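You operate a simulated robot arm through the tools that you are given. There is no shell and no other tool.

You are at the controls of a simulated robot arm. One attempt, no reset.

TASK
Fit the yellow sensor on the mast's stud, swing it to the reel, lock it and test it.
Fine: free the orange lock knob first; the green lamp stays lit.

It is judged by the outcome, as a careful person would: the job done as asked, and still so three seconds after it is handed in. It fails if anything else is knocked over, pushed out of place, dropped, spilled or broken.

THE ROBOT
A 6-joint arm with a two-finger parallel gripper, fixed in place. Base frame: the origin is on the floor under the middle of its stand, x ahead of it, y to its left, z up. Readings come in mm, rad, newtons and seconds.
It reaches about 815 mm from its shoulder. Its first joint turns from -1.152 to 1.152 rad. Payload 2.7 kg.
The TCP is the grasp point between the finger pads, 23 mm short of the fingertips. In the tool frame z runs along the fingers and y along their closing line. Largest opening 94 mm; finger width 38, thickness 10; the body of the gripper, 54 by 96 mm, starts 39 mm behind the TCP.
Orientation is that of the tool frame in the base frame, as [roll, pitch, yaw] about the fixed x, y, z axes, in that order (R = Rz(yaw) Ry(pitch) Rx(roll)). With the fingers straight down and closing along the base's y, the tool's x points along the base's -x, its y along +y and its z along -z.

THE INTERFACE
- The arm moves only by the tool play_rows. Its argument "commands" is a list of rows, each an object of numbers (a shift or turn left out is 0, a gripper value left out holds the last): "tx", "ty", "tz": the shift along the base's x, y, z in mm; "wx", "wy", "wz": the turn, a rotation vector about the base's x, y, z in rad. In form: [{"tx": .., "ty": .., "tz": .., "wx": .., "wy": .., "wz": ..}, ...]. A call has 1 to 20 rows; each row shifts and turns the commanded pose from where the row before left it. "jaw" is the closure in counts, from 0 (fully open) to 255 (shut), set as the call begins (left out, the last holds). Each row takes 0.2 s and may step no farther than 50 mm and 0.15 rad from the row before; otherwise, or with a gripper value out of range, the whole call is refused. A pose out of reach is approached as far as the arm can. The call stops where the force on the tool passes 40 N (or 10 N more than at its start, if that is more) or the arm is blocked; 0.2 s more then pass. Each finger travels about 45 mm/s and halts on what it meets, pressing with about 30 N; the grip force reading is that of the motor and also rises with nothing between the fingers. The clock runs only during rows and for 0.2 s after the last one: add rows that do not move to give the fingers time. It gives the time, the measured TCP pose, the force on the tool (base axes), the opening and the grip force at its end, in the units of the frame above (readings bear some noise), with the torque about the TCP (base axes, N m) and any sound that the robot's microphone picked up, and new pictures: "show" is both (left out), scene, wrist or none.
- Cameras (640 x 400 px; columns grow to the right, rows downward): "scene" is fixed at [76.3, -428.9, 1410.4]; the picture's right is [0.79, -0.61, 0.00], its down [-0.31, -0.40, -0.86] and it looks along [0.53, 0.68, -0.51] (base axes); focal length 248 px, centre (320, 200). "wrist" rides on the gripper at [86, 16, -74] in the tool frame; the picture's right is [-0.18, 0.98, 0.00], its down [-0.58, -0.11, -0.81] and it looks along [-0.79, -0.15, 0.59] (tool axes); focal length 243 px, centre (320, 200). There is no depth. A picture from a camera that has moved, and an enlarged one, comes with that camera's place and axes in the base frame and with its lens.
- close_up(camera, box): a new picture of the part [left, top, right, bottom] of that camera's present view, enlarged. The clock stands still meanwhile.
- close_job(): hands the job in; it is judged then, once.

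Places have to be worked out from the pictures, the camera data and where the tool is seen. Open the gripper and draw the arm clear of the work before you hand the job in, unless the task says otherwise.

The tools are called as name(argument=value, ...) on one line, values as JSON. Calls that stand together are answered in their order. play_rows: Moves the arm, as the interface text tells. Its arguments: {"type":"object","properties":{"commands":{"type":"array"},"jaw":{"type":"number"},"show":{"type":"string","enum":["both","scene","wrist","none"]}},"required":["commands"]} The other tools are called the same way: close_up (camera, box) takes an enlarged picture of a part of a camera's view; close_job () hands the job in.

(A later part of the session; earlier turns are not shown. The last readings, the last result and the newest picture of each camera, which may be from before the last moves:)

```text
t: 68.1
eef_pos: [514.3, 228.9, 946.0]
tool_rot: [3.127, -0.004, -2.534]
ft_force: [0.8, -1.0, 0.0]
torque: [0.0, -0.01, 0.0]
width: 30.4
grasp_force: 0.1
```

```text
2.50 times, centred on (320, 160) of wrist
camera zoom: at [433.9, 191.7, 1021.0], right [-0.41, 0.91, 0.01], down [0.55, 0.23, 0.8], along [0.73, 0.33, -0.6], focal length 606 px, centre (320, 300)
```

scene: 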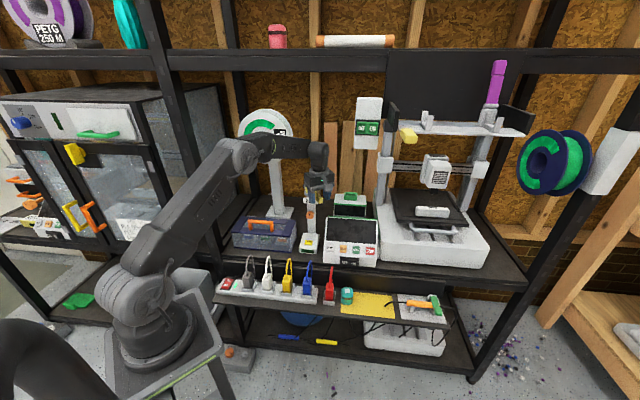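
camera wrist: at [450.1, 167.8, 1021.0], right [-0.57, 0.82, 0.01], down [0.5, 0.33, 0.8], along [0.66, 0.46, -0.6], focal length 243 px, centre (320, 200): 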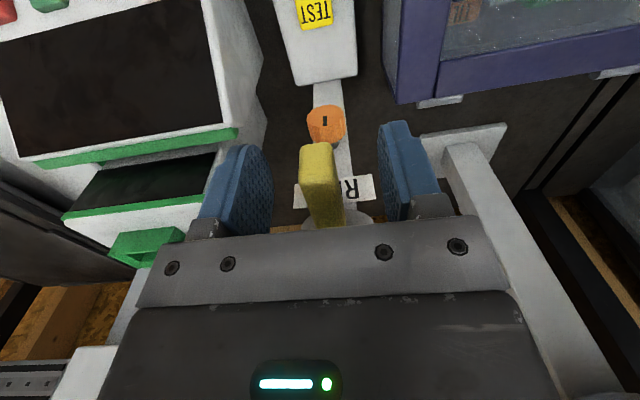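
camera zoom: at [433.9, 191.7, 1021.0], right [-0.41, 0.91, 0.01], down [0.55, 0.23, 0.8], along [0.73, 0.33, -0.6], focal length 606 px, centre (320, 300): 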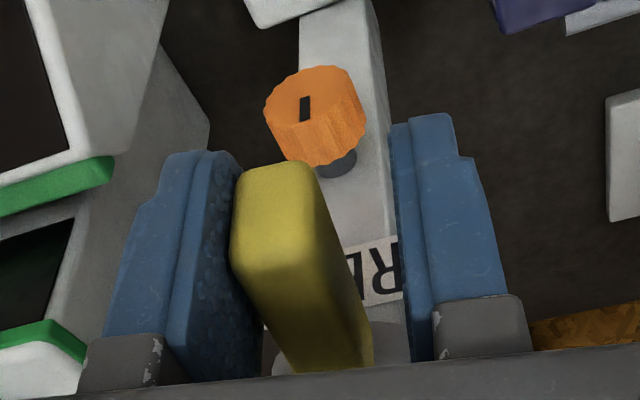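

Still free. Continuing clockwise gently to look for a stop or detent.

play_rows(commands=[{"tx": -3.0, "ty": 4.0, "wz": -0.07}, {"tx": -2.5, "ty": 4.4, "wz": -0.07}, {"tx": -2.1, "ty": 4.6, "wz": -0.07}, {"tx": -1.8, "ty": 4.7, "wz": -0.07}, {"tx": -1.4, "ty": 4.8, "wz": -0.07}, {"tx": 0}])

close_up(camera="wrist", box=[220, 80, 420, 240])

```text
t: 69.5
eef_pos: [503.2, 251.1, 945.6]
tool_rot: [3.127, -0.006, -2.885]
ft_force: [0.3, 0.0, -0.4]
torque: [0.07, -0.01, -0.01]
width: 29.8
grasp_force: 0.0
camera wrist: at [415.4, 243.8, 1020.8], right [-0.07, 1.0, 0.01], down [0.6, 0.03, 0.8], along [0.8, 0.06, -0.6], focal length 243 px, centre (320, 200)
```

scene: 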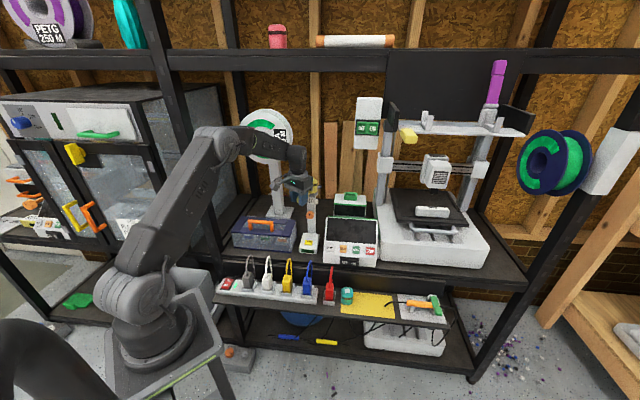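
wrist: 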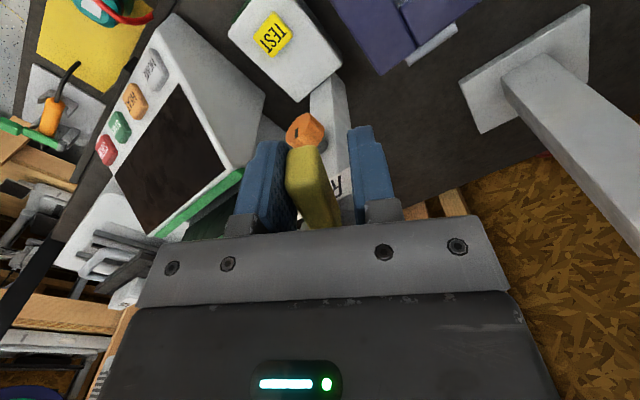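

```text
2.50 times, centred on (320, 160) of wrist
camera zoom: at [415.4, 243.8, 1020.8], right [-0.07, 1.0, 0.01], down [0.6, 0.03, 0.8], along [0.8, 0.06, -0.6], focal length 606 px, centre (320, 300)
```

zoom: 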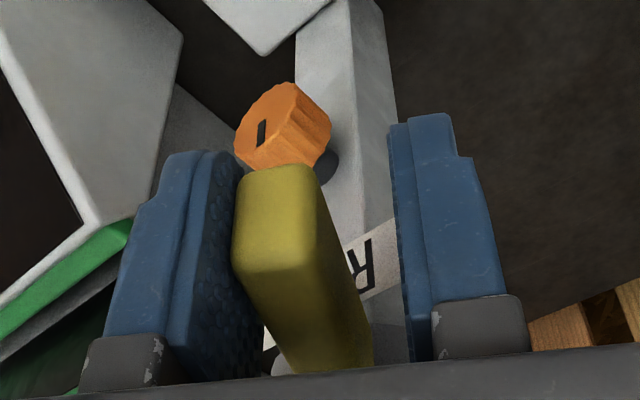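

Handle is now at roughly -160° and still free. I'll push a bit more to find the end of travel, which will tell which position the REEL mark refers to.

play_rows(commands=[{"tx": -1.1, "ty": 4.9, "wz": -0.07}, {"tx": -0.8, "ty": 5.0, "wz": -0.07}, {"tx": -0.4, "ty": 5.0, "wz": -0.07}, {"tx": -0.1, "ty": 5.0, "wz": -0.07}, {"tx": 0}], show="wrist")

close_up(camera="wrist", box=[220, 80, 420, 240])

```text
t: 70.7
eef_pos: [502.7, 268.1, 945.9]
tool_rot: [3.131, -0.005, 3.116]
ft_force: [11.2, -25.5, -0.7]
torque: [-0.24, -0.07, 0.52]
width: 41.0
grasp_force: 12.2
camera wrist: at [415.9, 285.0, 1020.4], right [0.21, 0.98, 0.01], down [0.58, -0.13, 0.8], along [0.79, -0.16, -0.6], focal length 243 px, centre (320, 200)
```

wrist: 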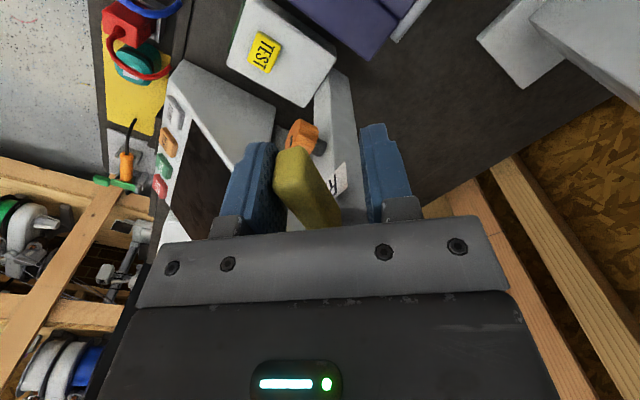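

```text
2.50 times, centred on (320, 160) of wrist
camera zoom: at [415.9, 285.0, 1020.4], right [0.21, 0.98, 0.01], down [0.58, -0.13, 0.8], along [0.79, -0.16, -0.6], focal length 606 px, centre (320, 300)
```

zoom: 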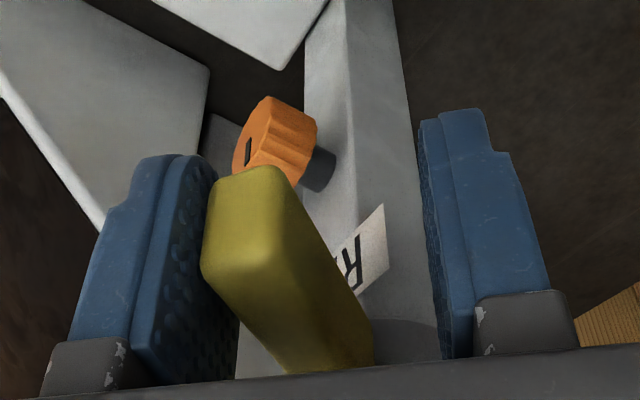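

A firm stop appears at about -170°, so the head travels ±35° about the post's front – exactly symmetrical about the REEL plate. So "the reel" position is the handle centred over the REEL plate. I'll bring the handle back to the front along the arc.

play_rows(commands=[{"tx": 0.5, "ty": -7.9, "wz": 0.0735}, {"tx": 0.7, "ty": -5.0, "wz": 0.0735}, {"tx": 1.0, "ty": -4.9, "wz": 0.0735}, {"tx": 1.3, "ty": -4.9, "wz": 0.0735}, {"tx": 1.7, "ty": -4.7, "wz": 0.0735}, {"tx": 2.0, "ty": -4.6, "wz": 0.0735}, {"tx": 2.3, "ty": -4.5, "wz": 0.0735}, {"tx": 2.7, "ty": -4.2, "wz": 0.0735}, {"tx": 2.9, "ty": -4.1, "wz": 0.0735}, {"tx": 3.2, "ty": -3.9, "wz": 0.0735}, {"tx": 3.0, "ty": -3.2, "wz": 0.0735}, {"tx": 0}], show="wrist")

close_up(camera="wrist", box=[220, 80, 420, 240])

close_up(camera="scene", box=[297, 175, 333, 211])

```text
t: 73.3
eef_pos: [522.7, 218.4, 944.9]
tool_rot: [3.126, -0.005, -2.354]
ft_force: [-0.2, 0.1, 0.5]
torque: [-0.01, -0.04, -0.01]
width: 29.8
grasp_force: 0.0
camera wrist: at [450.1, 168.3, 1020.9], right [-0.57, 0.82, 0.01], down [0.5, 0.33, 0.8], along [0.66, 0.46, -0.6], focal length 243 px, centre (320, 200)
```

wrist: 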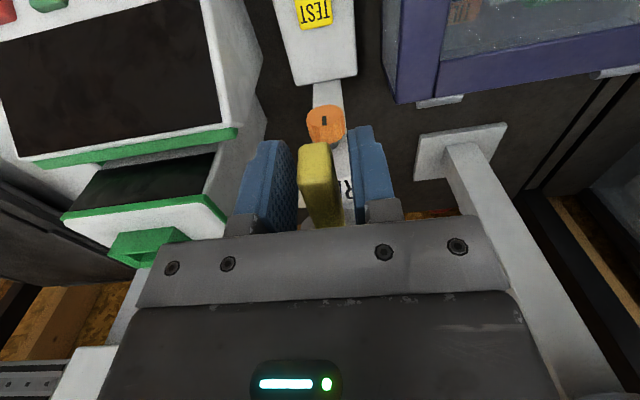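

```text
2.50 times, centred on (320, 160) of wrist
camera zoom: at [450.1, 168.3, 1020.9], right [-0.57, 0.82, 0.01], down [0.5, 0.33, 0.8], along [0.66, 0.46, -0.6], focal length 606 px, centre (320, 300)
```

zoom: 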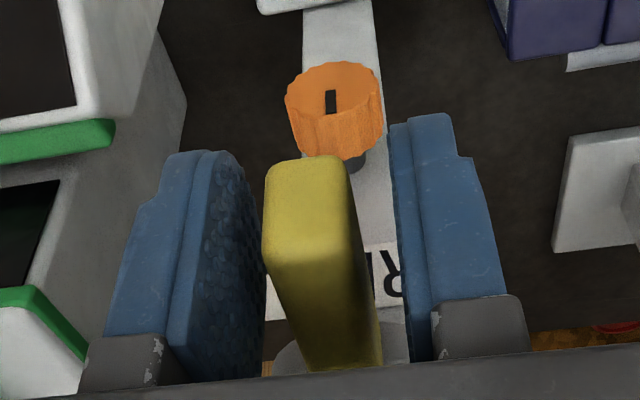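

```text
11.11 times, centred on (315, 193) of scene
camera zoom: at [76.3, -428.9, 1410.4], right [0.79, -0.61, 0.0], down [-0.31, -0.4, -0.86], along [0.53, 0.68, -0.51], focal length 2755 px, centre (376, 278)
```

zoom: 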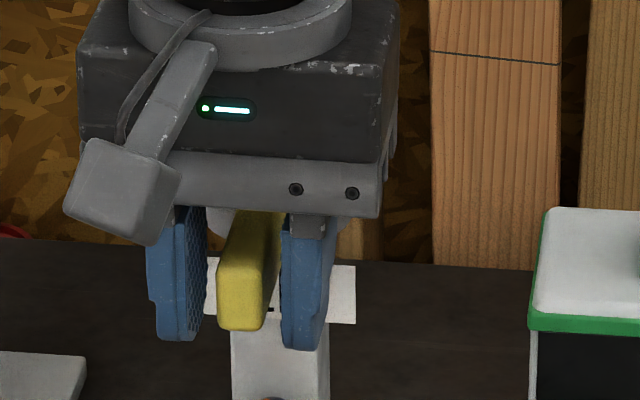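

The handle now rests at exactly the same front position as before without being held there (it settles into place at the REEL mark). I'll open, lift clear, back away, and correct a small tool tilt on the way.

play_rows(commands=[{"tx": 0}, {"tx": 0}, {"tz": 20}, {"tz": 30}, {"tz": 5, "wx": -0.0075, "wy": -0.0146}, {"tx": -21, "ty": -23, "tz": -10}, {"tx": -21, "ty": -23, "tz": -10}, {"tx": -21, "ty": -23, "tz": -10}, {"tx": -22, "ty": -23, "tz": -10}], jaw=92)

close_up(camera="scene", box=[297, 175, 333, 215])

close_up(camera="wrist", box=[240, 100, 440, 230])

```text
t: 75.3
eef_pos: [435.7, 126.6, 959.8]
tool_rot: [-3.14, 0.0, -2.357]
ft_force: [0.1, 0.2, -0.6]
torque: [0.0, 0.02, 0.01]
width: 60.3
grasp_force: 0.1
camera wrist: at [363.3, 77.5, 1034.5], right [-0.56, 0.83, 0.0], down [0.49, 0.33, 0.81], along [0.67, 0.46, -0.59], focal length 243 px, centre (320, 200)
```

scene: 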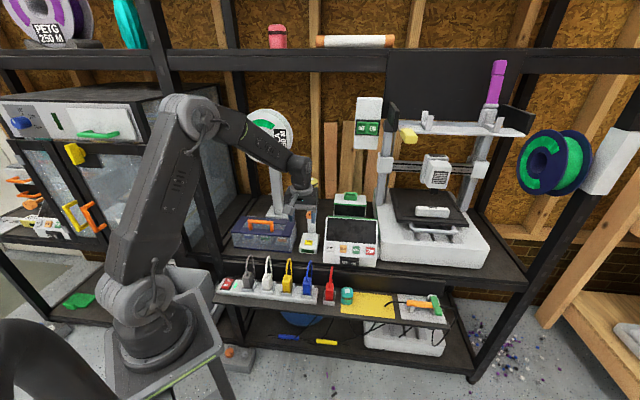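
wrist: 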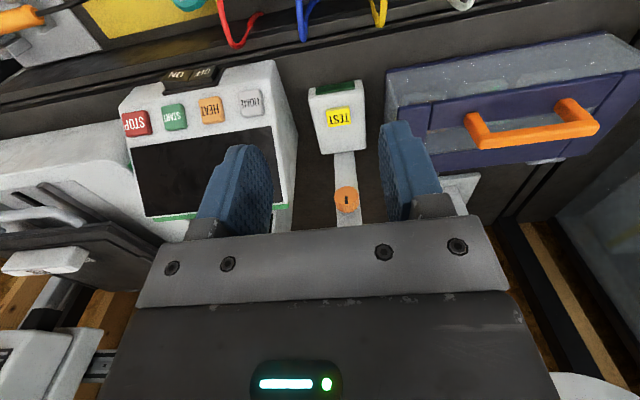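

```text
10.00 times, centred on (315, 195) of scene
camera zoom: at [76.3, -428.9, 1410.4], right [0.79, -0.61, 0.0], down [-0.31, -0.4, -0.86], along [0.53, 0.68, -0.51], focal length 2480 px, centre (370, 250)
```

zoom: 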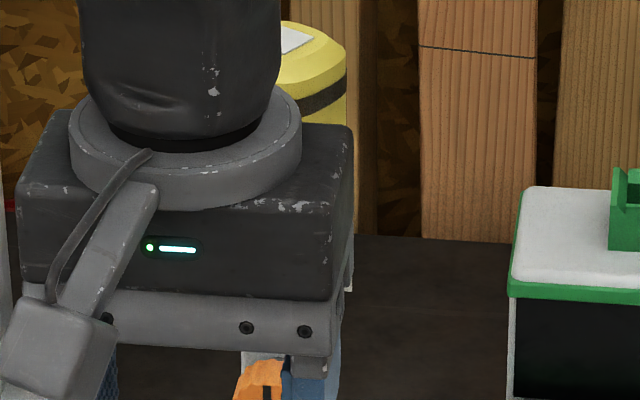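

```text
3.08 times, centred on (340, 165) of wrist
camera zoom: at [363.3, 77.5, 1034.5], right [-0.56, 0.83, 0.0], down [0.49, 0.33, 0.81], along [0.67, 0.46, -0.59], focal length 746 px, centre (258, 308)
```

zoom: 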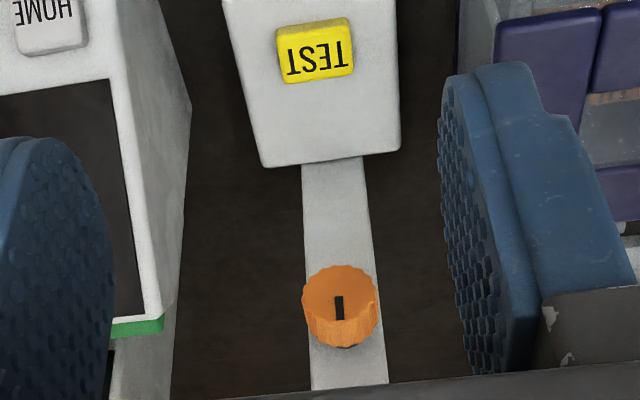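

The head and sensor are left at the REEL mark. Now I'll reorient the tool level with the camera on the left (jaws closing vertically) for turning the knob back clockwise.

play_rows(commands=[{"wx": 0.12215, "wz": -0.08638}, {"wx": 0.12215, "wz": -0.08638}, {"wx": 0.12215, "wz": -0.08638}, {"wx": 0.12215, "wz": -0.08638}, {"wx": 0.12215, "wz": -0.08638}, {"wx": 0.12215, "wz": -0.08638}, {"wx": 0.12215, "wz": -0.08638}, {"wx": 0.12215, "wz": -0.08638}, {"wx": 0.12215, "wz": -0.08638}, {"wx": 0.12215, "wz": -0.08638}, {"wx": 0.12215, "wz": -0.08638}, {"wx": 0.12215, "wz": -0.08638}, {"wx": 0.12215, "wz": -0.08638}, {"wx": 0.12215, "wz": -0.08638}], show="wrist")

```text
t: 78.3
eef_pos: [438.4, 126.9, 960.2]
tool_rot: [1.571, -0.002, 2.355]
ft_force: [-0.3, -0.3, -0.2]
torque: [0.01, -0.01, -0.03]
width: 60.2
grasp_force: 0.2
camera wrist: at [322.7, 135.3, 977.1], right [0.13, -0.13, 0.98], down [-0.16, -0.98, -0.11], along [0.98, -0.14, -0.15], focal length 243 px, centre (320, 200)
```

wrist: 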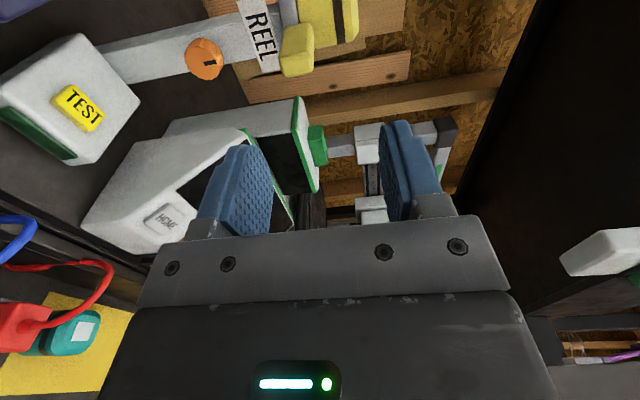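

Good orientation. I'll drop to knob height, shift laterally onto the knob axis, and advance to 60 mm before the grasp position.

play_rows(commands=[{"tx": -1.2, "ty": 1.2, "tz": -35}, {"tx": -1.2, "ty": 1.2, "tz": -35}, {"tx": -1.3, "ty": 1.3, "tz": -35}, {"tx": 20.4, "ty": 20.6}, {"tx": 20.4, "ty": 20.6}, {"tx": 20.4, "ty": 20.6}], show="wrist")

close_up(camera="wrist", box=[220, 20, 460, 200])

close_up(camera="scene", box=[290, 165, 350, 215])

```text
t: 79.7
eef_pos: [495.3, 193.4, 855.3]
tool_rot: [1.572, 0.002, 2.355]
ft_force: [-0.4, 0.4, 0.0]
torque: [0.02, 0.0, 0.0]
width: 60.3
grasp_force: 0.1
camera wrist: at [380.4, 201.2, 872.0], right [0.13, -0.13, 0.98], down [-0.16, -0.98, -0.11], along [0.98, -0.14, -0.15], focal length 243 px, centre (320, 200)
```

wrist: 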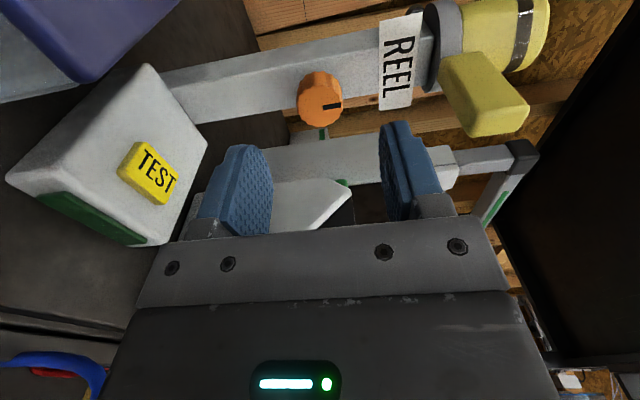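

```text
2.22 times, centred on (340, 110) of wrist
camera zoom: at [380.4, 201.2, 872.0], right [0.13, -0.13, 0.98], down [-0.16, -0.98, -0.11], along [0.98, -0.14, -0.15], focal length 539 px, centre (276, 400)
```

zoom: 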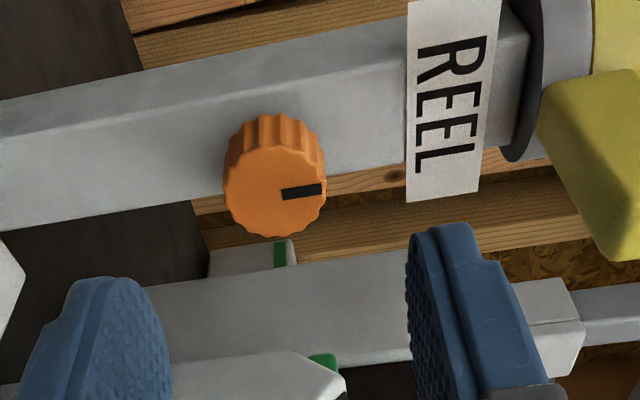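

```text
8.00 times, centred on (320, 190) of scene
camera zoom: at [76.3, -428.9, 1410.4], right [0.79, -0.61, 0.0], down [-0.31, -0.4, -0.86], along [0.53, 0.68, -0.51], focal length 1984 px, centre (320, 280)
```

zoom: 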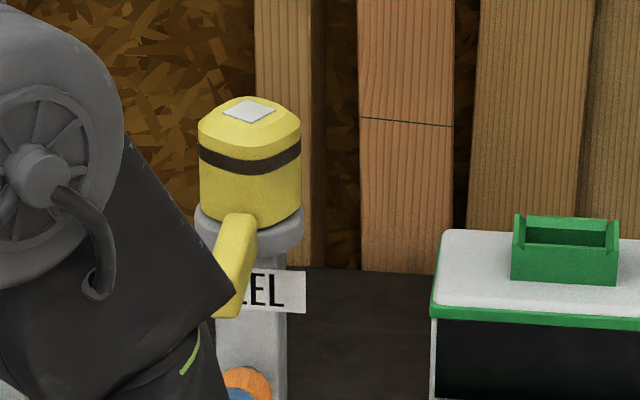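

The knob is centred on the tool axis within ~1 mm and the head still sits at the REEL mark. I'll narrow the jaws to ~46 mm (to stay clear of the plate above) and advance onto the knob.

play_rows(commands=[{"tx": 0.5, "ty": -0.5}, {"tx": 0}, {"tx": 14.2, "ty": 14.2}, {"tx": 14.2, "ty": 14.2}, {"tx": 9, "ty": 9}, {"tx": 5, "ty": 5}], jaw=130, show="wrist")

close_up(camera="wrist", box=[220, 60, 460, 240])

```text
t: 81.1
eef_pos: [538.7, 233.8, 854.5]
tool_rot: [1.573, 0.0, 2.355]
ft_force: [0.5, 0.6, 0.7]
torque: [-0.06, 0.0, -0.02]
width: 46.2
grasp_force: 0.0
camera wrist: at [423.5, 242.5, 871.6], right [0.13, -0.13, 0.98], down [-0.16, -0.98, -0.11], along [0.98, -0.14, -0.15], focal length 243 px, centre (320, 200)
```

wrist: 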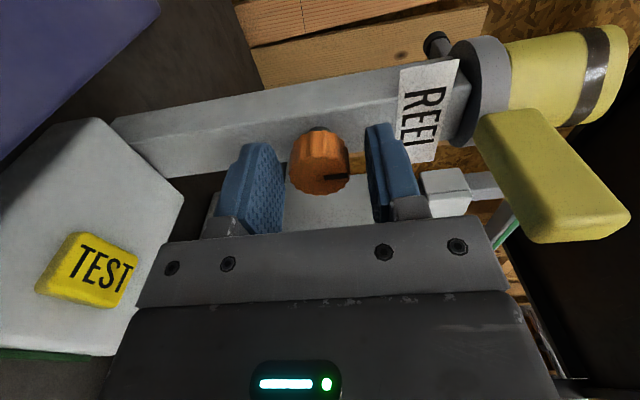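

```text
2.22 times, centred on (340, 150) of wrist
camera zoom: at [423.5, 242.5, 871.6], right [0.13, -0.13, 0.98], down [-0.16, -0.98, -0.11], along [0.98, -0.14, -0.15], focal length 539 px, centre (276, 311)
```

zoom: 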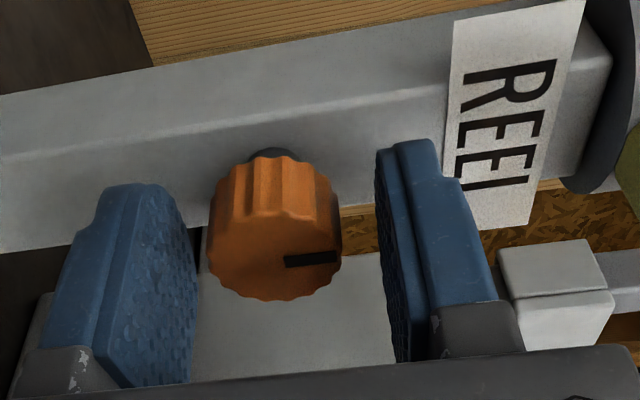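

The knob sits between the pads. Gripping it now.

play_rows(commands=[{"tx": 0}, {"tx": 0}, {"tx": 0}], jaw=210, show="none")

play_rows(commands=[{"wx": 0.07, "wy": 0.07}, {"wx": 0.07, "wy": 0.07}, {"wx": 0.07, "wy": 0.07}, {"wx": 0.07, "wy": 0.07}], show="wrist")

close_up(camera="wrist", box=[220, 60, 460, 240])

```text
t: 81.9
eef_pos: [538.7, 235.2, 855.3]
tool_rot: [1.573, 0.0, 2.354]
ft_force: [3.2, 3.3, -3.5]
torque: [0.25, -0.23, -0.11]
width: 29.7
grasp_force: 45.2
```

```text
t: 82.9
eef_pos: [538.5, 234.0, 854.7]
tool_rot: [1.576, -0.399, 2.355]
ft_force: [10.5, 1.3, -12.5]
torque: [0.53, -0.52, 0.99]
width: 29.8
grasp_force: 45.1
camera wrist: at [432.8, 233.3, 903.8], right [0.39, -0.39, 0.83], down [-0.22, -0.92, -0.32], along [0.89, -0.06, -0.45], focal length 243 px, centre (320, 200)
```

wrist: 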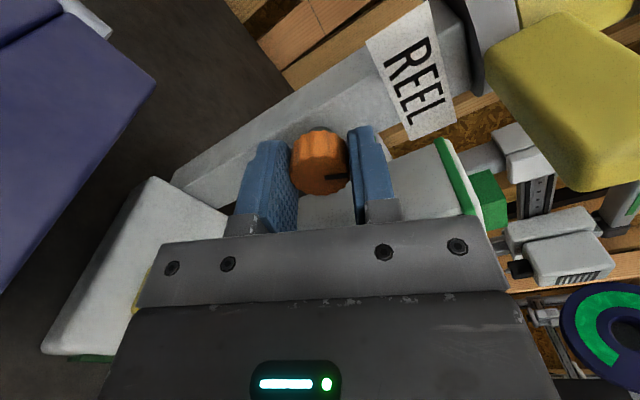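

```text
2.22 times, centred on (340, 150) of wrist
camera zoom: at [432.8, 233.3, 903.8], right [0.39, -0.39, 0.83], down [-0.22, -0.92, -0.32], along [0.89, -0.06, -0.45], focal length 539 px, centre (276, 311)
```

zoom: 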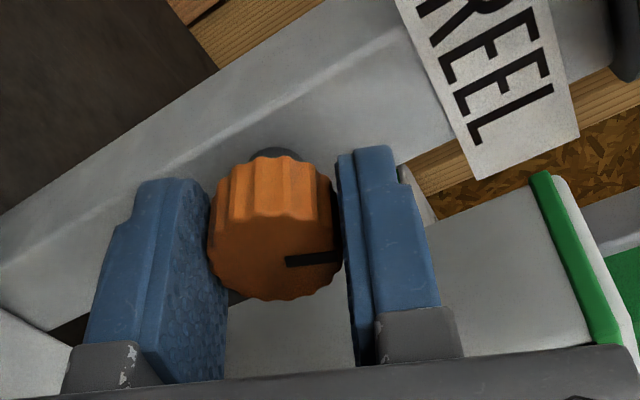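

The knob turns clockwise with the tool. Continuing.

play_rows(commands=[{"wx": 0.07, "wy": 0.07}, {"wx": 0.07, "wy": 0.07}, {"wx": 0.07, "wy": 0.07}, {"wx": 0.07, "wy": 0.07}, {"wx": 0.07, "wy": 0.07}, {"wx": 0.07, "wy": 0.07}], show="wrist")

close_up(camera="wrist", box=[220, 60, 460, 240])

```text
t: 84.3
eef_pos: [537.6, 234.4, 855.0]
tool_rot: [1.577, -0.995, 2.35]
ft_force: [10.6, -1.1, -13.2]
torque: [-0.1, 0.11, -0.16]
width: 30.1
grasp_force: 45.0
camera wrist: at [461.0, 205.3, 936.5], right [0.65, -0.65, 0.38], down [-0.41, -0.73, -0.54], along [0.63, 0.2, -0.75], focal length 243 px, centre (320, 200)
```

wrist: 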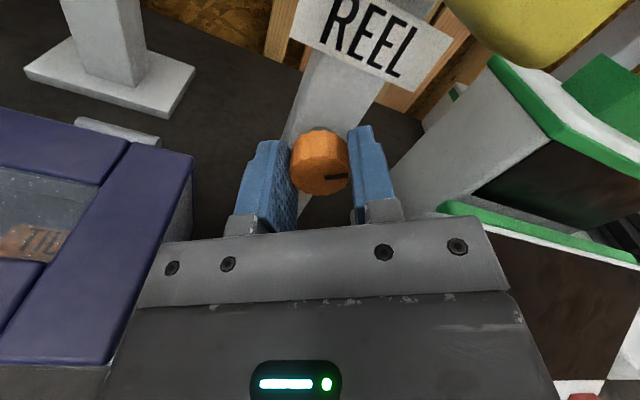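

```text
2.22 times, centred on (340, 150) of wrist
camera zoom: at [461.0, 205.3, 936.5], right [0.65, -0.65, 0.38], down [-0.41, -0.73, -0.54], along [0.63, 0.2, -0.75], focal length 539 px, centre (276, 311)
```

zoom: 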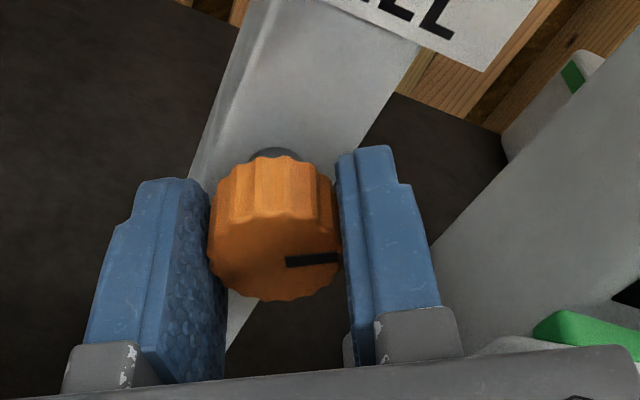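

57° turned; clearances look fine. Continuing to the locked end.

play_rows(commands=[{"wx": 0.07, "wy": 0.07}, {"wx": 0.07, "wy": 0.07}, {"wx": 0.07, "wy": 0.07}, {"wx": 0.07, "wy": 0.07}, {"wx": 0.07, "wy": 0.07}, {"wx": 0.05, "wy": 0.05}], show="wrist")

close_up(camera="wrist", box=[220, 60, 460, 240])

```text
t: 85.7
eef_pos: [539.5, 233.2, 854.6]
tool_rot: [1.828, -1.558, 2.099]
ft_force: [16.8, -3.2, -14.3]
torque: [-0.2, 0.19, 0.23]
width: 29.9
grasp_force: 45.5
camera wrist: at [495.4, 170.8, 941.9], right [0.7, -0.7, -0.17], down [-0.64, -0.5, -0.58], along [0.32, 0.51, -0.8], focal length 243 px, centre (320, 200)
```

wrist: 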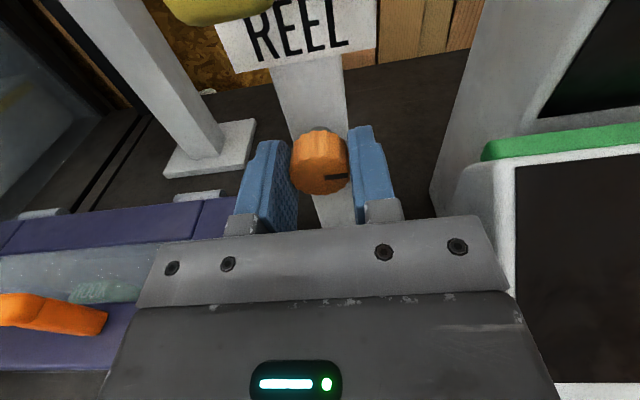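

```text
2.22 times, centred on (340, 150) of wrist
camera zoom: at [495.4, 170.8, 941.9], right [0.7, -0.7, -0.17], down [-0.64, -0.5, -0.58], along [0.32, 0.51, -0.8], focal length 539 px, centre (276, 311)
```

zoom: 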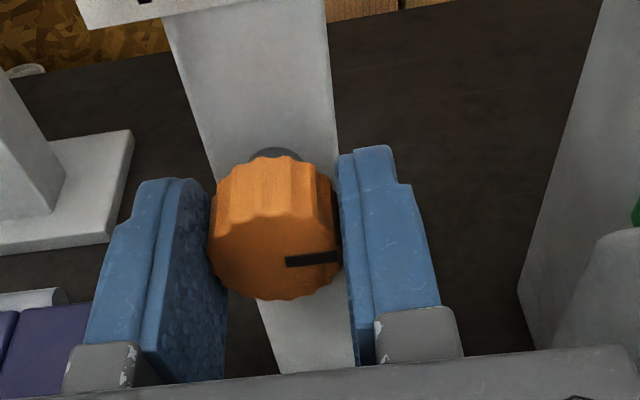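

The mark is back at 3 o'clock. I'll turn slightly further to be sure it is firmly at its locked stop.

play_rows(commands=[{"wx": 0.035, "wy": 0.035}, {"wx": 0.035, "wy": 0.035}, {"wx": 0.035, "wy": 0.035}], show="wrist")

close_up(camera="wrist", box=[220, 60, 460, 240])

```text
t: 86.5
eef_pos: [538.4, 233.8, 856.3]
tool_rot: [-1.56, -1.435, -0.798]
ft_force: [6.8, -12.6, -2.6]
torque: [-0.67, 0.33, -0.11]
width: 29.5
grasp_force: 45.2
camera wrist: at [504.2, 161.4, 940.2], right [0.67, -0.67, -0.31], down [-0.7, -0.44, -0.56], along [0.24, 0.6, -0.76], focal length 243 px, centre (320, 200)
```

wrist: 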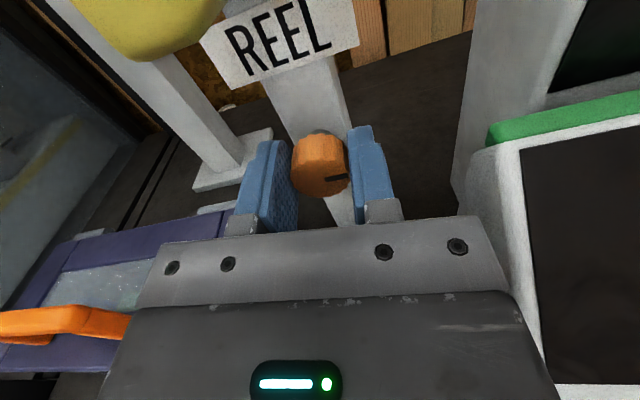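

```text
2.22 times, centred on (340, 150) of wrist
camera zoom: at [504.2, 161.4, 940.2], right [0.67, -0.67, -0.31], down [-0.7, -0.44, -0.56], along [0.24, 0.6, -0.76], focal length 539 px, centre (276, 311)
```

zoom: 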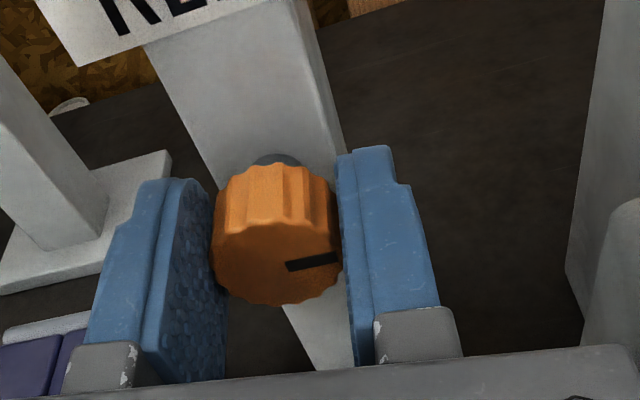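

The knob is against its locked stop (it lags the fingers now). Releasing and backing straight out.

play_rows(commands=[{"tx": 0}, {"tx": 0}, {"tx": -8, "ty": -8}, {"tx": -14, "ty": -14}, {"tx": -20, "ty": -20}, {"tx": -20, "ty": -20}, {"tx": -20, "ty": -20}], jaw=120)

close_up(camera="wrist", box=[200, 0, 440, 240])

close_up(camera="scene", box=[280, 165, 350, 225])

```text
t: 88.1
eef_pos: [456.0, 152.0, 856.2]
tool_rot: [-1.572, -1.437, -0.78]
ft_force: [0.0, -0.4, 0.1]
torque: [0.02, -0.02, -0.01]
width: 49.6
grasp_force: 0.0
camera wrist: at [422.0, 79.9, 940.2], right [0.67, -0.67, -0.31], down [-0.7, -0.44, -0.56], along [0.24, 0.6, -0.77], focal length 243 px, centre (320, 200)
```

scene: 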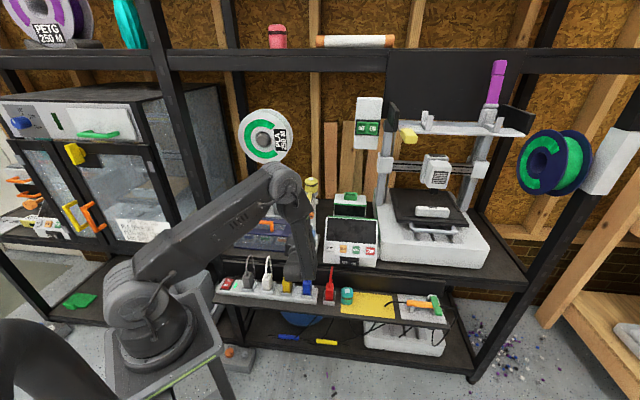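
wrist: 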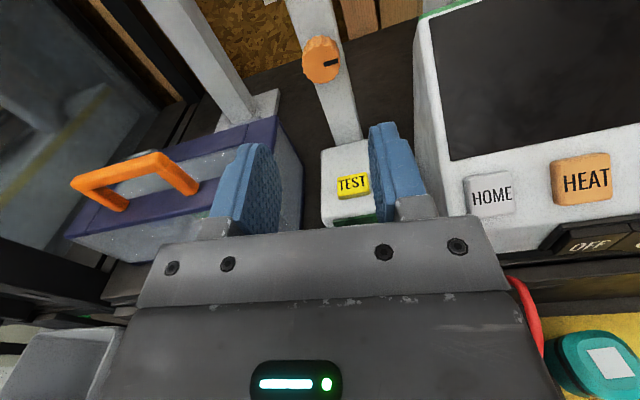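

```text
1.67 times, centred on (320, 120) of wrist
camera zoom: at [422.0, 79.9, 940.2], right [0.67, -0.67, -0.31], down [-0.7, -0.44, -0.56], along [0.24, 0.6, -0.77], focal length 404 px, centre (320, 333)
```

zoom: 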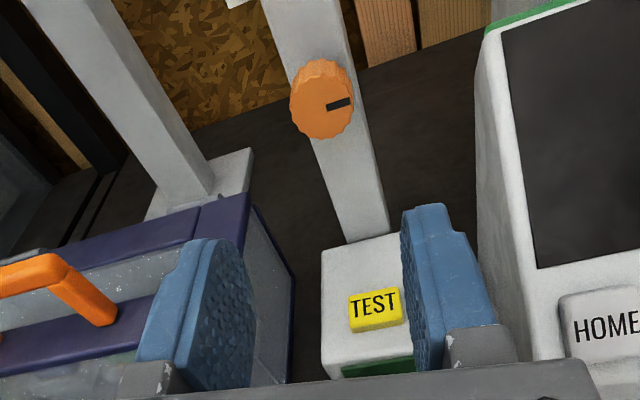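

```text
6.67 times, centred on (315, 195) of scene
camera zoom: at [76.3, -428.9, 1410.4], right [0.79, -0.61, 0.0], down [-0.31, -0.4, -0.86], along [0.53, 0.68, -0.51], focal length 1653 px, centre (353, 233)
```

zoom: 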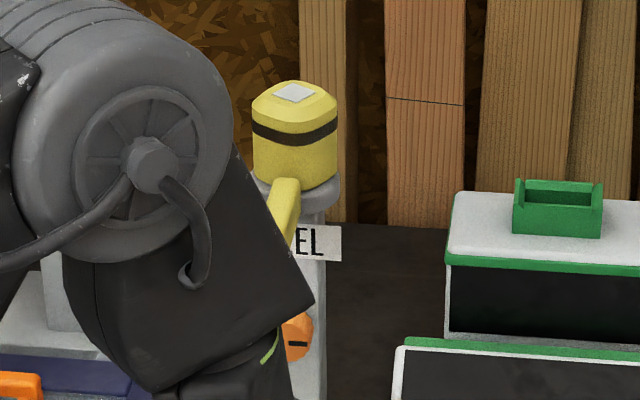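

Knob is locked (mark at 3 o'clock), and the head stays at the mark. The handle now overhangs the TEST button, so I'll press it with closed fingers coming in from the front, tilted ~30° below horizontal. First I unroll, pitch down, close the jaws and take up a standoff.

play_rows(commands=[{"tx": 0, "ty": 0, "tz": 0, "wx": -0.0947, "wy": -0.0947}, {"tx": 4.8, "ty": 4.6, "tz": -15, "wx": -0.0926, "wy": 0.0926}, {"tx": 4.8, "ty": 4.6, "tz": -15, "wx": -0.0926, "wy": 0.0926}, {"tx": 4.8, "ty": 4.6, "tz": -15, "wx": -0.0926, "wy": 0.0926}, {"tx": 4.8, "ty": 4.6, "tz": -15, "wx": -0.0926, "wy": 0.0926}, {"tx": 0}], jaw=255)

close_up(camera="wrist", box=[220, 20, 440, 220])

close_up(camera="scene", box=[280, 165, 350, 255])

```text
t: 89.5
eef_pos: [474.5, 171.0, 795.4]
tool_rot: [-3.141, -1.043, 0.785]
ft_force: [-0.7, -0.8, 0.4]
torque: [-0.01, 0.01, 0.01]
width: 0.1
grasp_force: 29.7
camera wrist: at [470.2, 144.4, 908.0], right [0.63, -0.76, -0.16], down [-0.78, -0.62, -0.1], along [-0.03, 0.19, -0.98], focal length 243 px, centre (320, 200)
```

scene: 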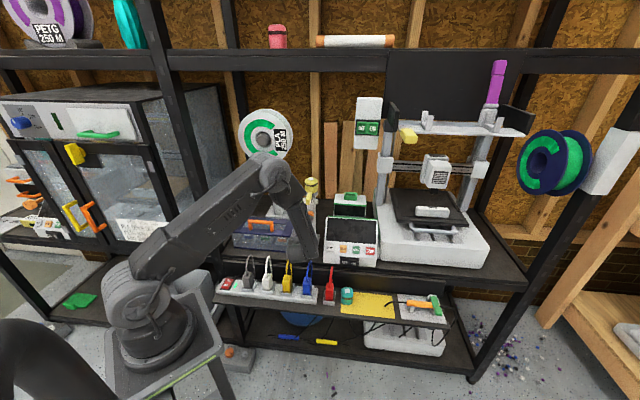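
wrist: 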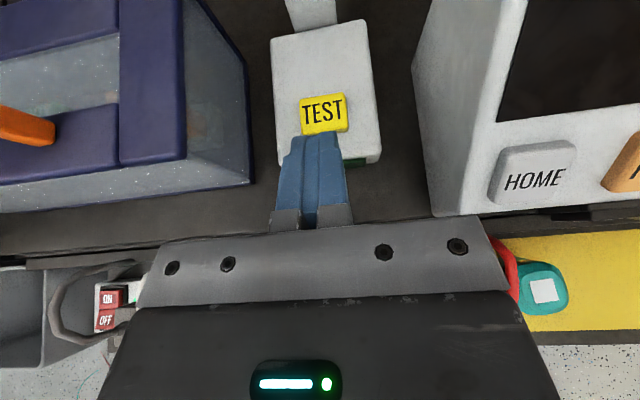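

```text
2.00 times, centred on (330, 120) of wrist
camera zoom: at [470.2, 144.4, 908.0], right [0.63, -0.76, -0.16], down [-0.78, -0.62, -0.1], along [-0.03, 0.19, -0.98], focal length 485 px, centre (300, 360)
```

zoom: 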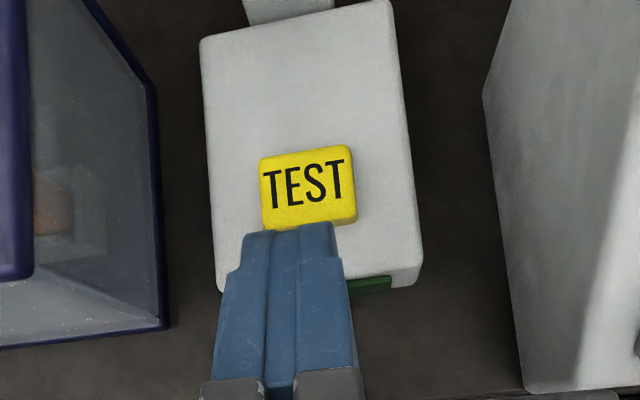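

```text
4.44 times, centred on (315, 210) of scene
camera zoom: at [76.3, -428.9, 1410.4], right [0.79, -0.61, 0.0], down [-0.31, -0.4, -0.86], along [0.53, 0.68, -0.51], focal length 1102 px, centre (342, 156)
```

zoom: 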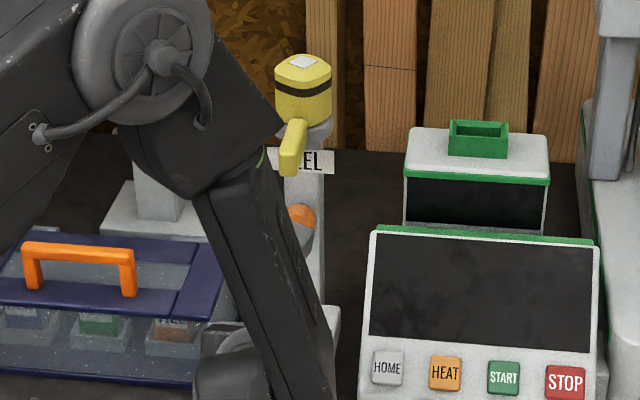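

The top-down view puts TEST at about (514, 209, 752). I'll move in so the fingertips hang over the button, still ~20 mm above it.

play_rows(commands=[{"tx": 13, "ty": 12.3}, {"tx": 12, "ty": 11.6}, {"tx": 12, "ty": 11.6}, {"tz": -6}, {"tz": -4}], show="wrist")

close_up(camera="wrist", box=[220, 60, 420, 240])

close_up(camera="scene", box=[285, 215, 345, 265])

```text
t: 90.7
eef_pos: [511.0, 207.0, 786.6]
tool_rot: [-3.138, -1.046, 0.786]
ft_force: [0.1, 0.4, -1.6]
torque: [0.03, 0.0, 0.03]
width: 0.0
grasp_force: 29.9
camera wrist: at [507.5, 179.8, 897.8], right [0.63, -0.76, -0.16], down [-0.78, -0.62, -0.1], along [-0.03, 0.19, -0.98], focal length 243 px, centre (320, 200)
```

wrist: 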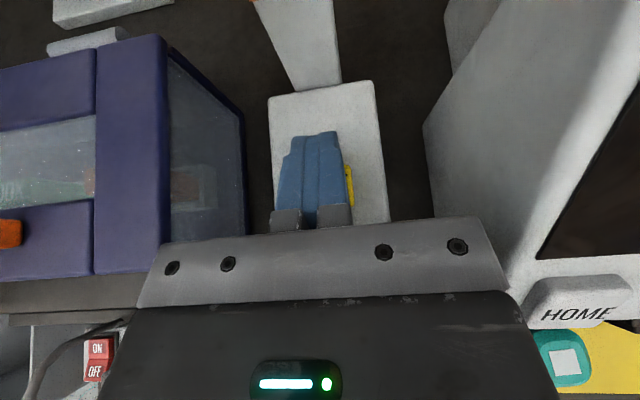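

```text
2.22 times, centred on (320, 150) of wrist
camera zoom: at [507.5, 179.8, 897.8], right [0.63, -0.76, -0.16], down [-0.78, -0.62, -0.1], along [-0.03, 0.19, -0.98], focal length 539 px, centre (320, 311)
```

zoom: 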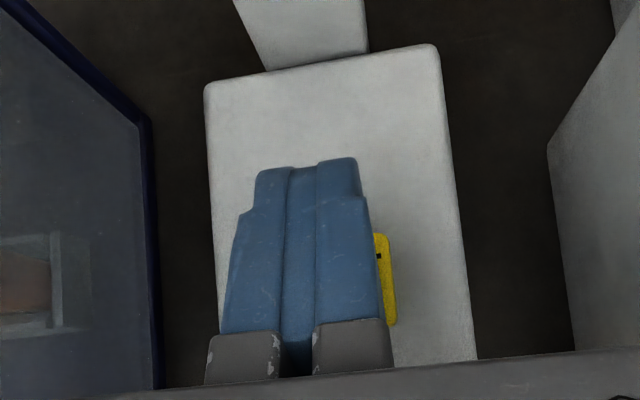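

```text
8.00 times, centred on (315, 240) of scene
camera zoom: at [76.3, -428.9, 1410.4], right [0.79, -0.61, 0.0], down [-0.31, -0.4, -0.86], along [0.53, 0.68, -0.51], focal length 1984 px, centre (360, -120)
```

zoom: 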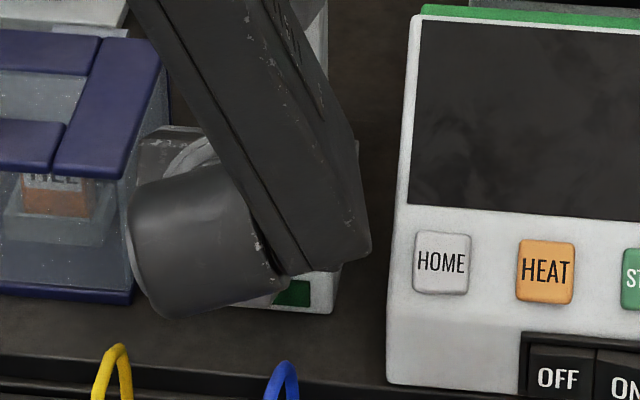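

The fingertips are over the button's centre, and the dark lamp is visible in the fixed camera beneath the wrist. Lowering gently to press.

play_rows(commands=[{"tz": -3}, {"tz": -3}, {"tz": -2}, {"tz": -2}, {"tz": -1}], show="none")

play_rows(commands=[{"tz": -1}, {"tz": -1}, {"tz": -1}], show="none")

close_up(camera="scene", box=[285, 215, 345, 265])

```text
t: 91.8
eef_pos: [515.0, 207.0, 780.0]
tool_rot: [3.134, -1.06, 0.794]
ft_force: [-2.3, -1.6, 6.1]
torque: [0.03, 0.02, 0.02]
width: 0.0
grasp_force: 29.4
heard: click
stopped in row 5: the force on the tool passed its limit at 43 N (the readings are from after the stop); the commanded pose is now the measured one
```

```text
t: 92.6
eef_pos: [515.1, 208.2, 779.5]
tool_rot: [3.133, -1.067, 0.796]
ft_force: [-13.8, -9.0, 35.8]
torque: [0.03, 0.07, 0.07]
width: 0.0
grasp_force: 29.7
```

```text
8.00 times, centred on (315, 240) of scene
camera zoom: at [75.4, -429.3, 1410.3], right [0.79, -0.61, 0.0], down [-0.31, -0.4, -0.86], along [0.53, 0.68, -0.51], focal length 1984 px, centre (360, -120)
```

zoom: 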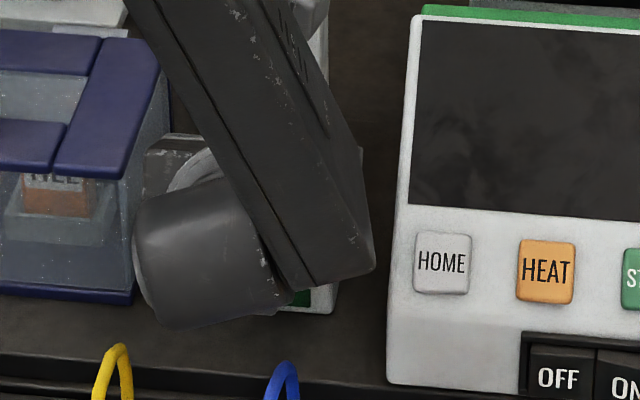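

A click was heard when pressing. I'll lift off the button and back away to see the lamp.

play_rows(commands=[{"tz": 4}, {"tz": 6}, {"tx": -12, "ty": -12, "tz": 3}, {"tx": -20, "ty": -20, "tz": 3}, {"tx": -25, "ty": -25, "tz": 5}, {"tx": -25, "ty": -25, "tz": 10}])

close_up(camera="wrist", box=[200, 0, 440, 180])

close_up(camera="scene", box=[285, 205, 345, 265])

```text
t: 94.0
eef_pos: [431.0, 125.9, 808.7]
tool_rot: [3.136, -1.057, 0.792]
ft_force: [0.5, -0.2, 0.1]
torque: [-0.03, -0.02, 0.01]
width: 0.0
grasp_force: 29.7
camera wrist: at [425.8, 98.3, 919.7], right [0.63, -0.76, -0.16], down [-0.77, -0.62, -0.11], along [-0.02, 0.19, -0.98], focal length 243 px, centre (320, 200)
```

scene: 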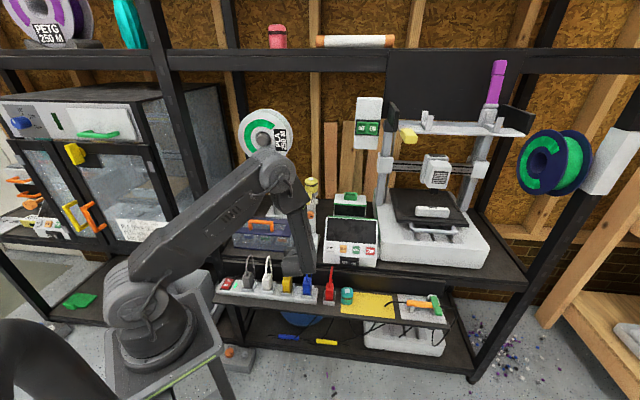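
wrist: 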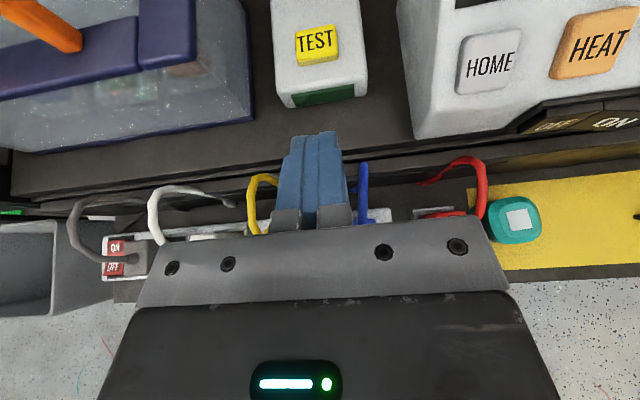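

```text
2.22 times, centred on (320, 90) of wrist
camera zoom: at [425.8, 98.3, 919.7], right [0.63, -0.76, -0.16], down [-0.77, -0.62, -0.11], along [-0.02, 0.19, -0.98], focal length 539 px, centre (320, 444)
```

zoom: 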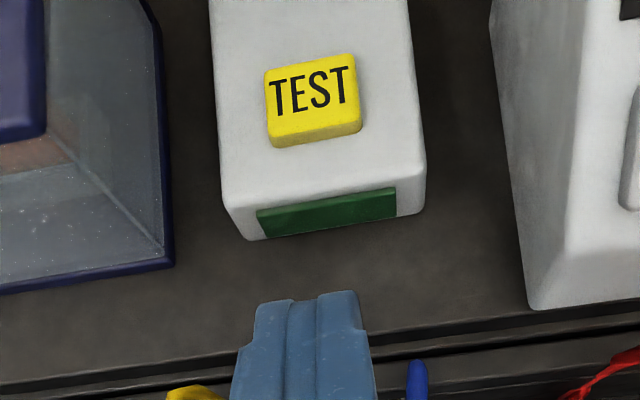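

```text
6.67 times, centred on (315, 235) of scene
camera zoom: at [76.3, -428.8, 1410.4], right [0.79, -0.61, 0.0], down [-0.31, -0.4, -0.86], along [0.53, 0.68, -0.51], focal length 1653 px, centre (353, -33)
```

zoom: 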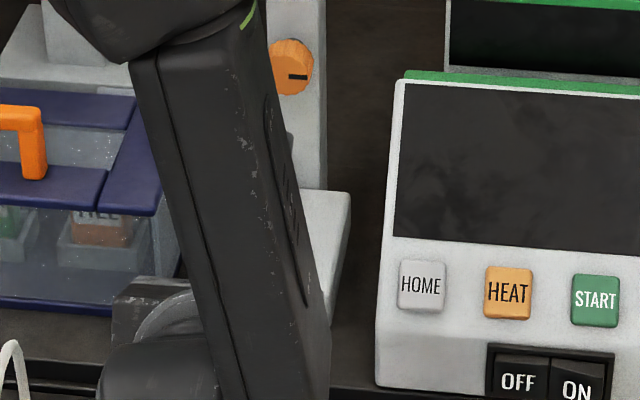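

A click was heard but the lamp on the base still looks dark. I'll move the arm aside so the fixed camera sees the whole mast, and check lamp, knob, head and sensor.

play_rows(commands=[{"tx": -5, "ty": -10, "tz": 40}, {"tx": -5, "ty": -15, "tz": 45}, {"tx": 5, "ty": -40, "tz": 20}, {"tx": 5, "ty": -45}, {"tx": 5, "ty": -45}, {"tx": 5, "ty": -45}], show="scene")

close_up(camera="scene", box=[285, 170, 345, 260])

close_up(camera="scene", box=[295, 230, 325, 260])

close_up(camera="scene", box=[215, 265, 285, 310])

```text
t: 95.4
eef_pos: [443.3, -75.7, 913.8]
tool_rot: [3.14, -1.058, 0.791]
ft_force: [-0.3, 0.2, 0.8]
torque: [-0.04, -0.01, 0.02]
width: 0.0
grasp_force: 30.1
```

scene: 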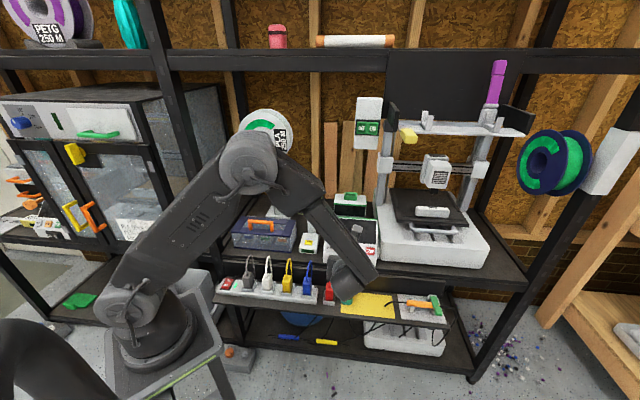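

```text
4.44 times, centred on (315, 215) of scene
camera zoom: at [76.3, -428.9, 1410.4], right [0.79, -0.61, 0.0], down [-0.31, -0.4, -0.86], along [0.53, 0.68, -0.51], focal length 1102 px, centre (342, 133)
```

zoom: 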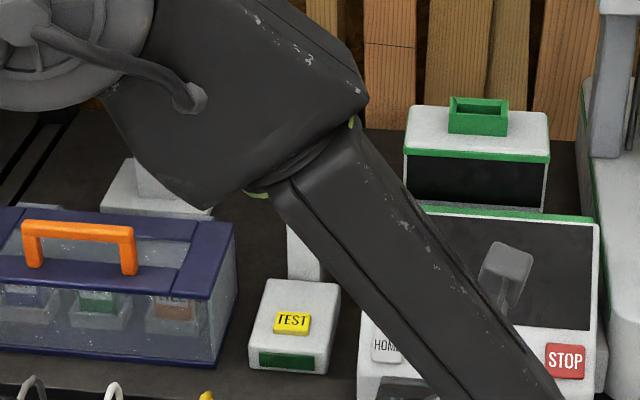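

```text
13.33 times, centred on (310, 245) of scene
camera zoom: at [76.3, -428.9, 1410.4], right [0.79, -0.61, 0.0], down [-0.31, -0.4, -0.86], along [0.53, 0.68, -0.51], focal length 3306 px, centre (453, -400)
```

zoom: 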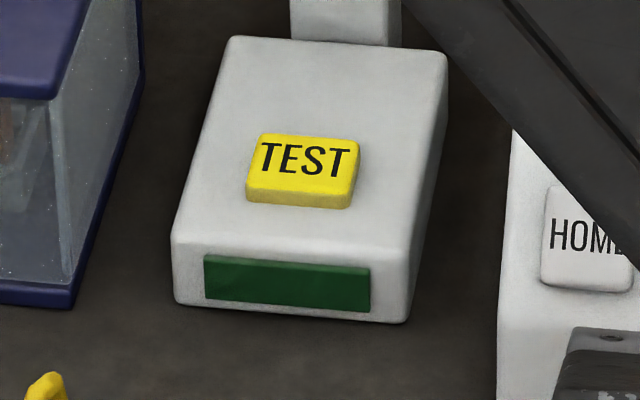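

```text
8.89 times, centred on (250, 288) of scene
camera zoom: at [76.3, -428.9, 1410.4], right [0.79, -0.61, 0.0], down [-0.31, -0.4, -0.86], along [0.53, 0.68, -0.51], focal length 2204 px, centre (942, -578)
```

zoom: 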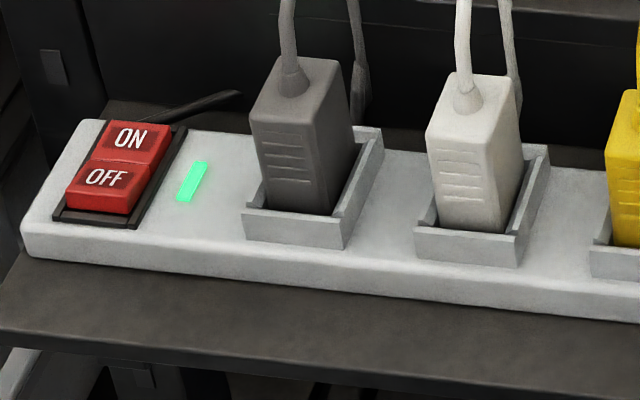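

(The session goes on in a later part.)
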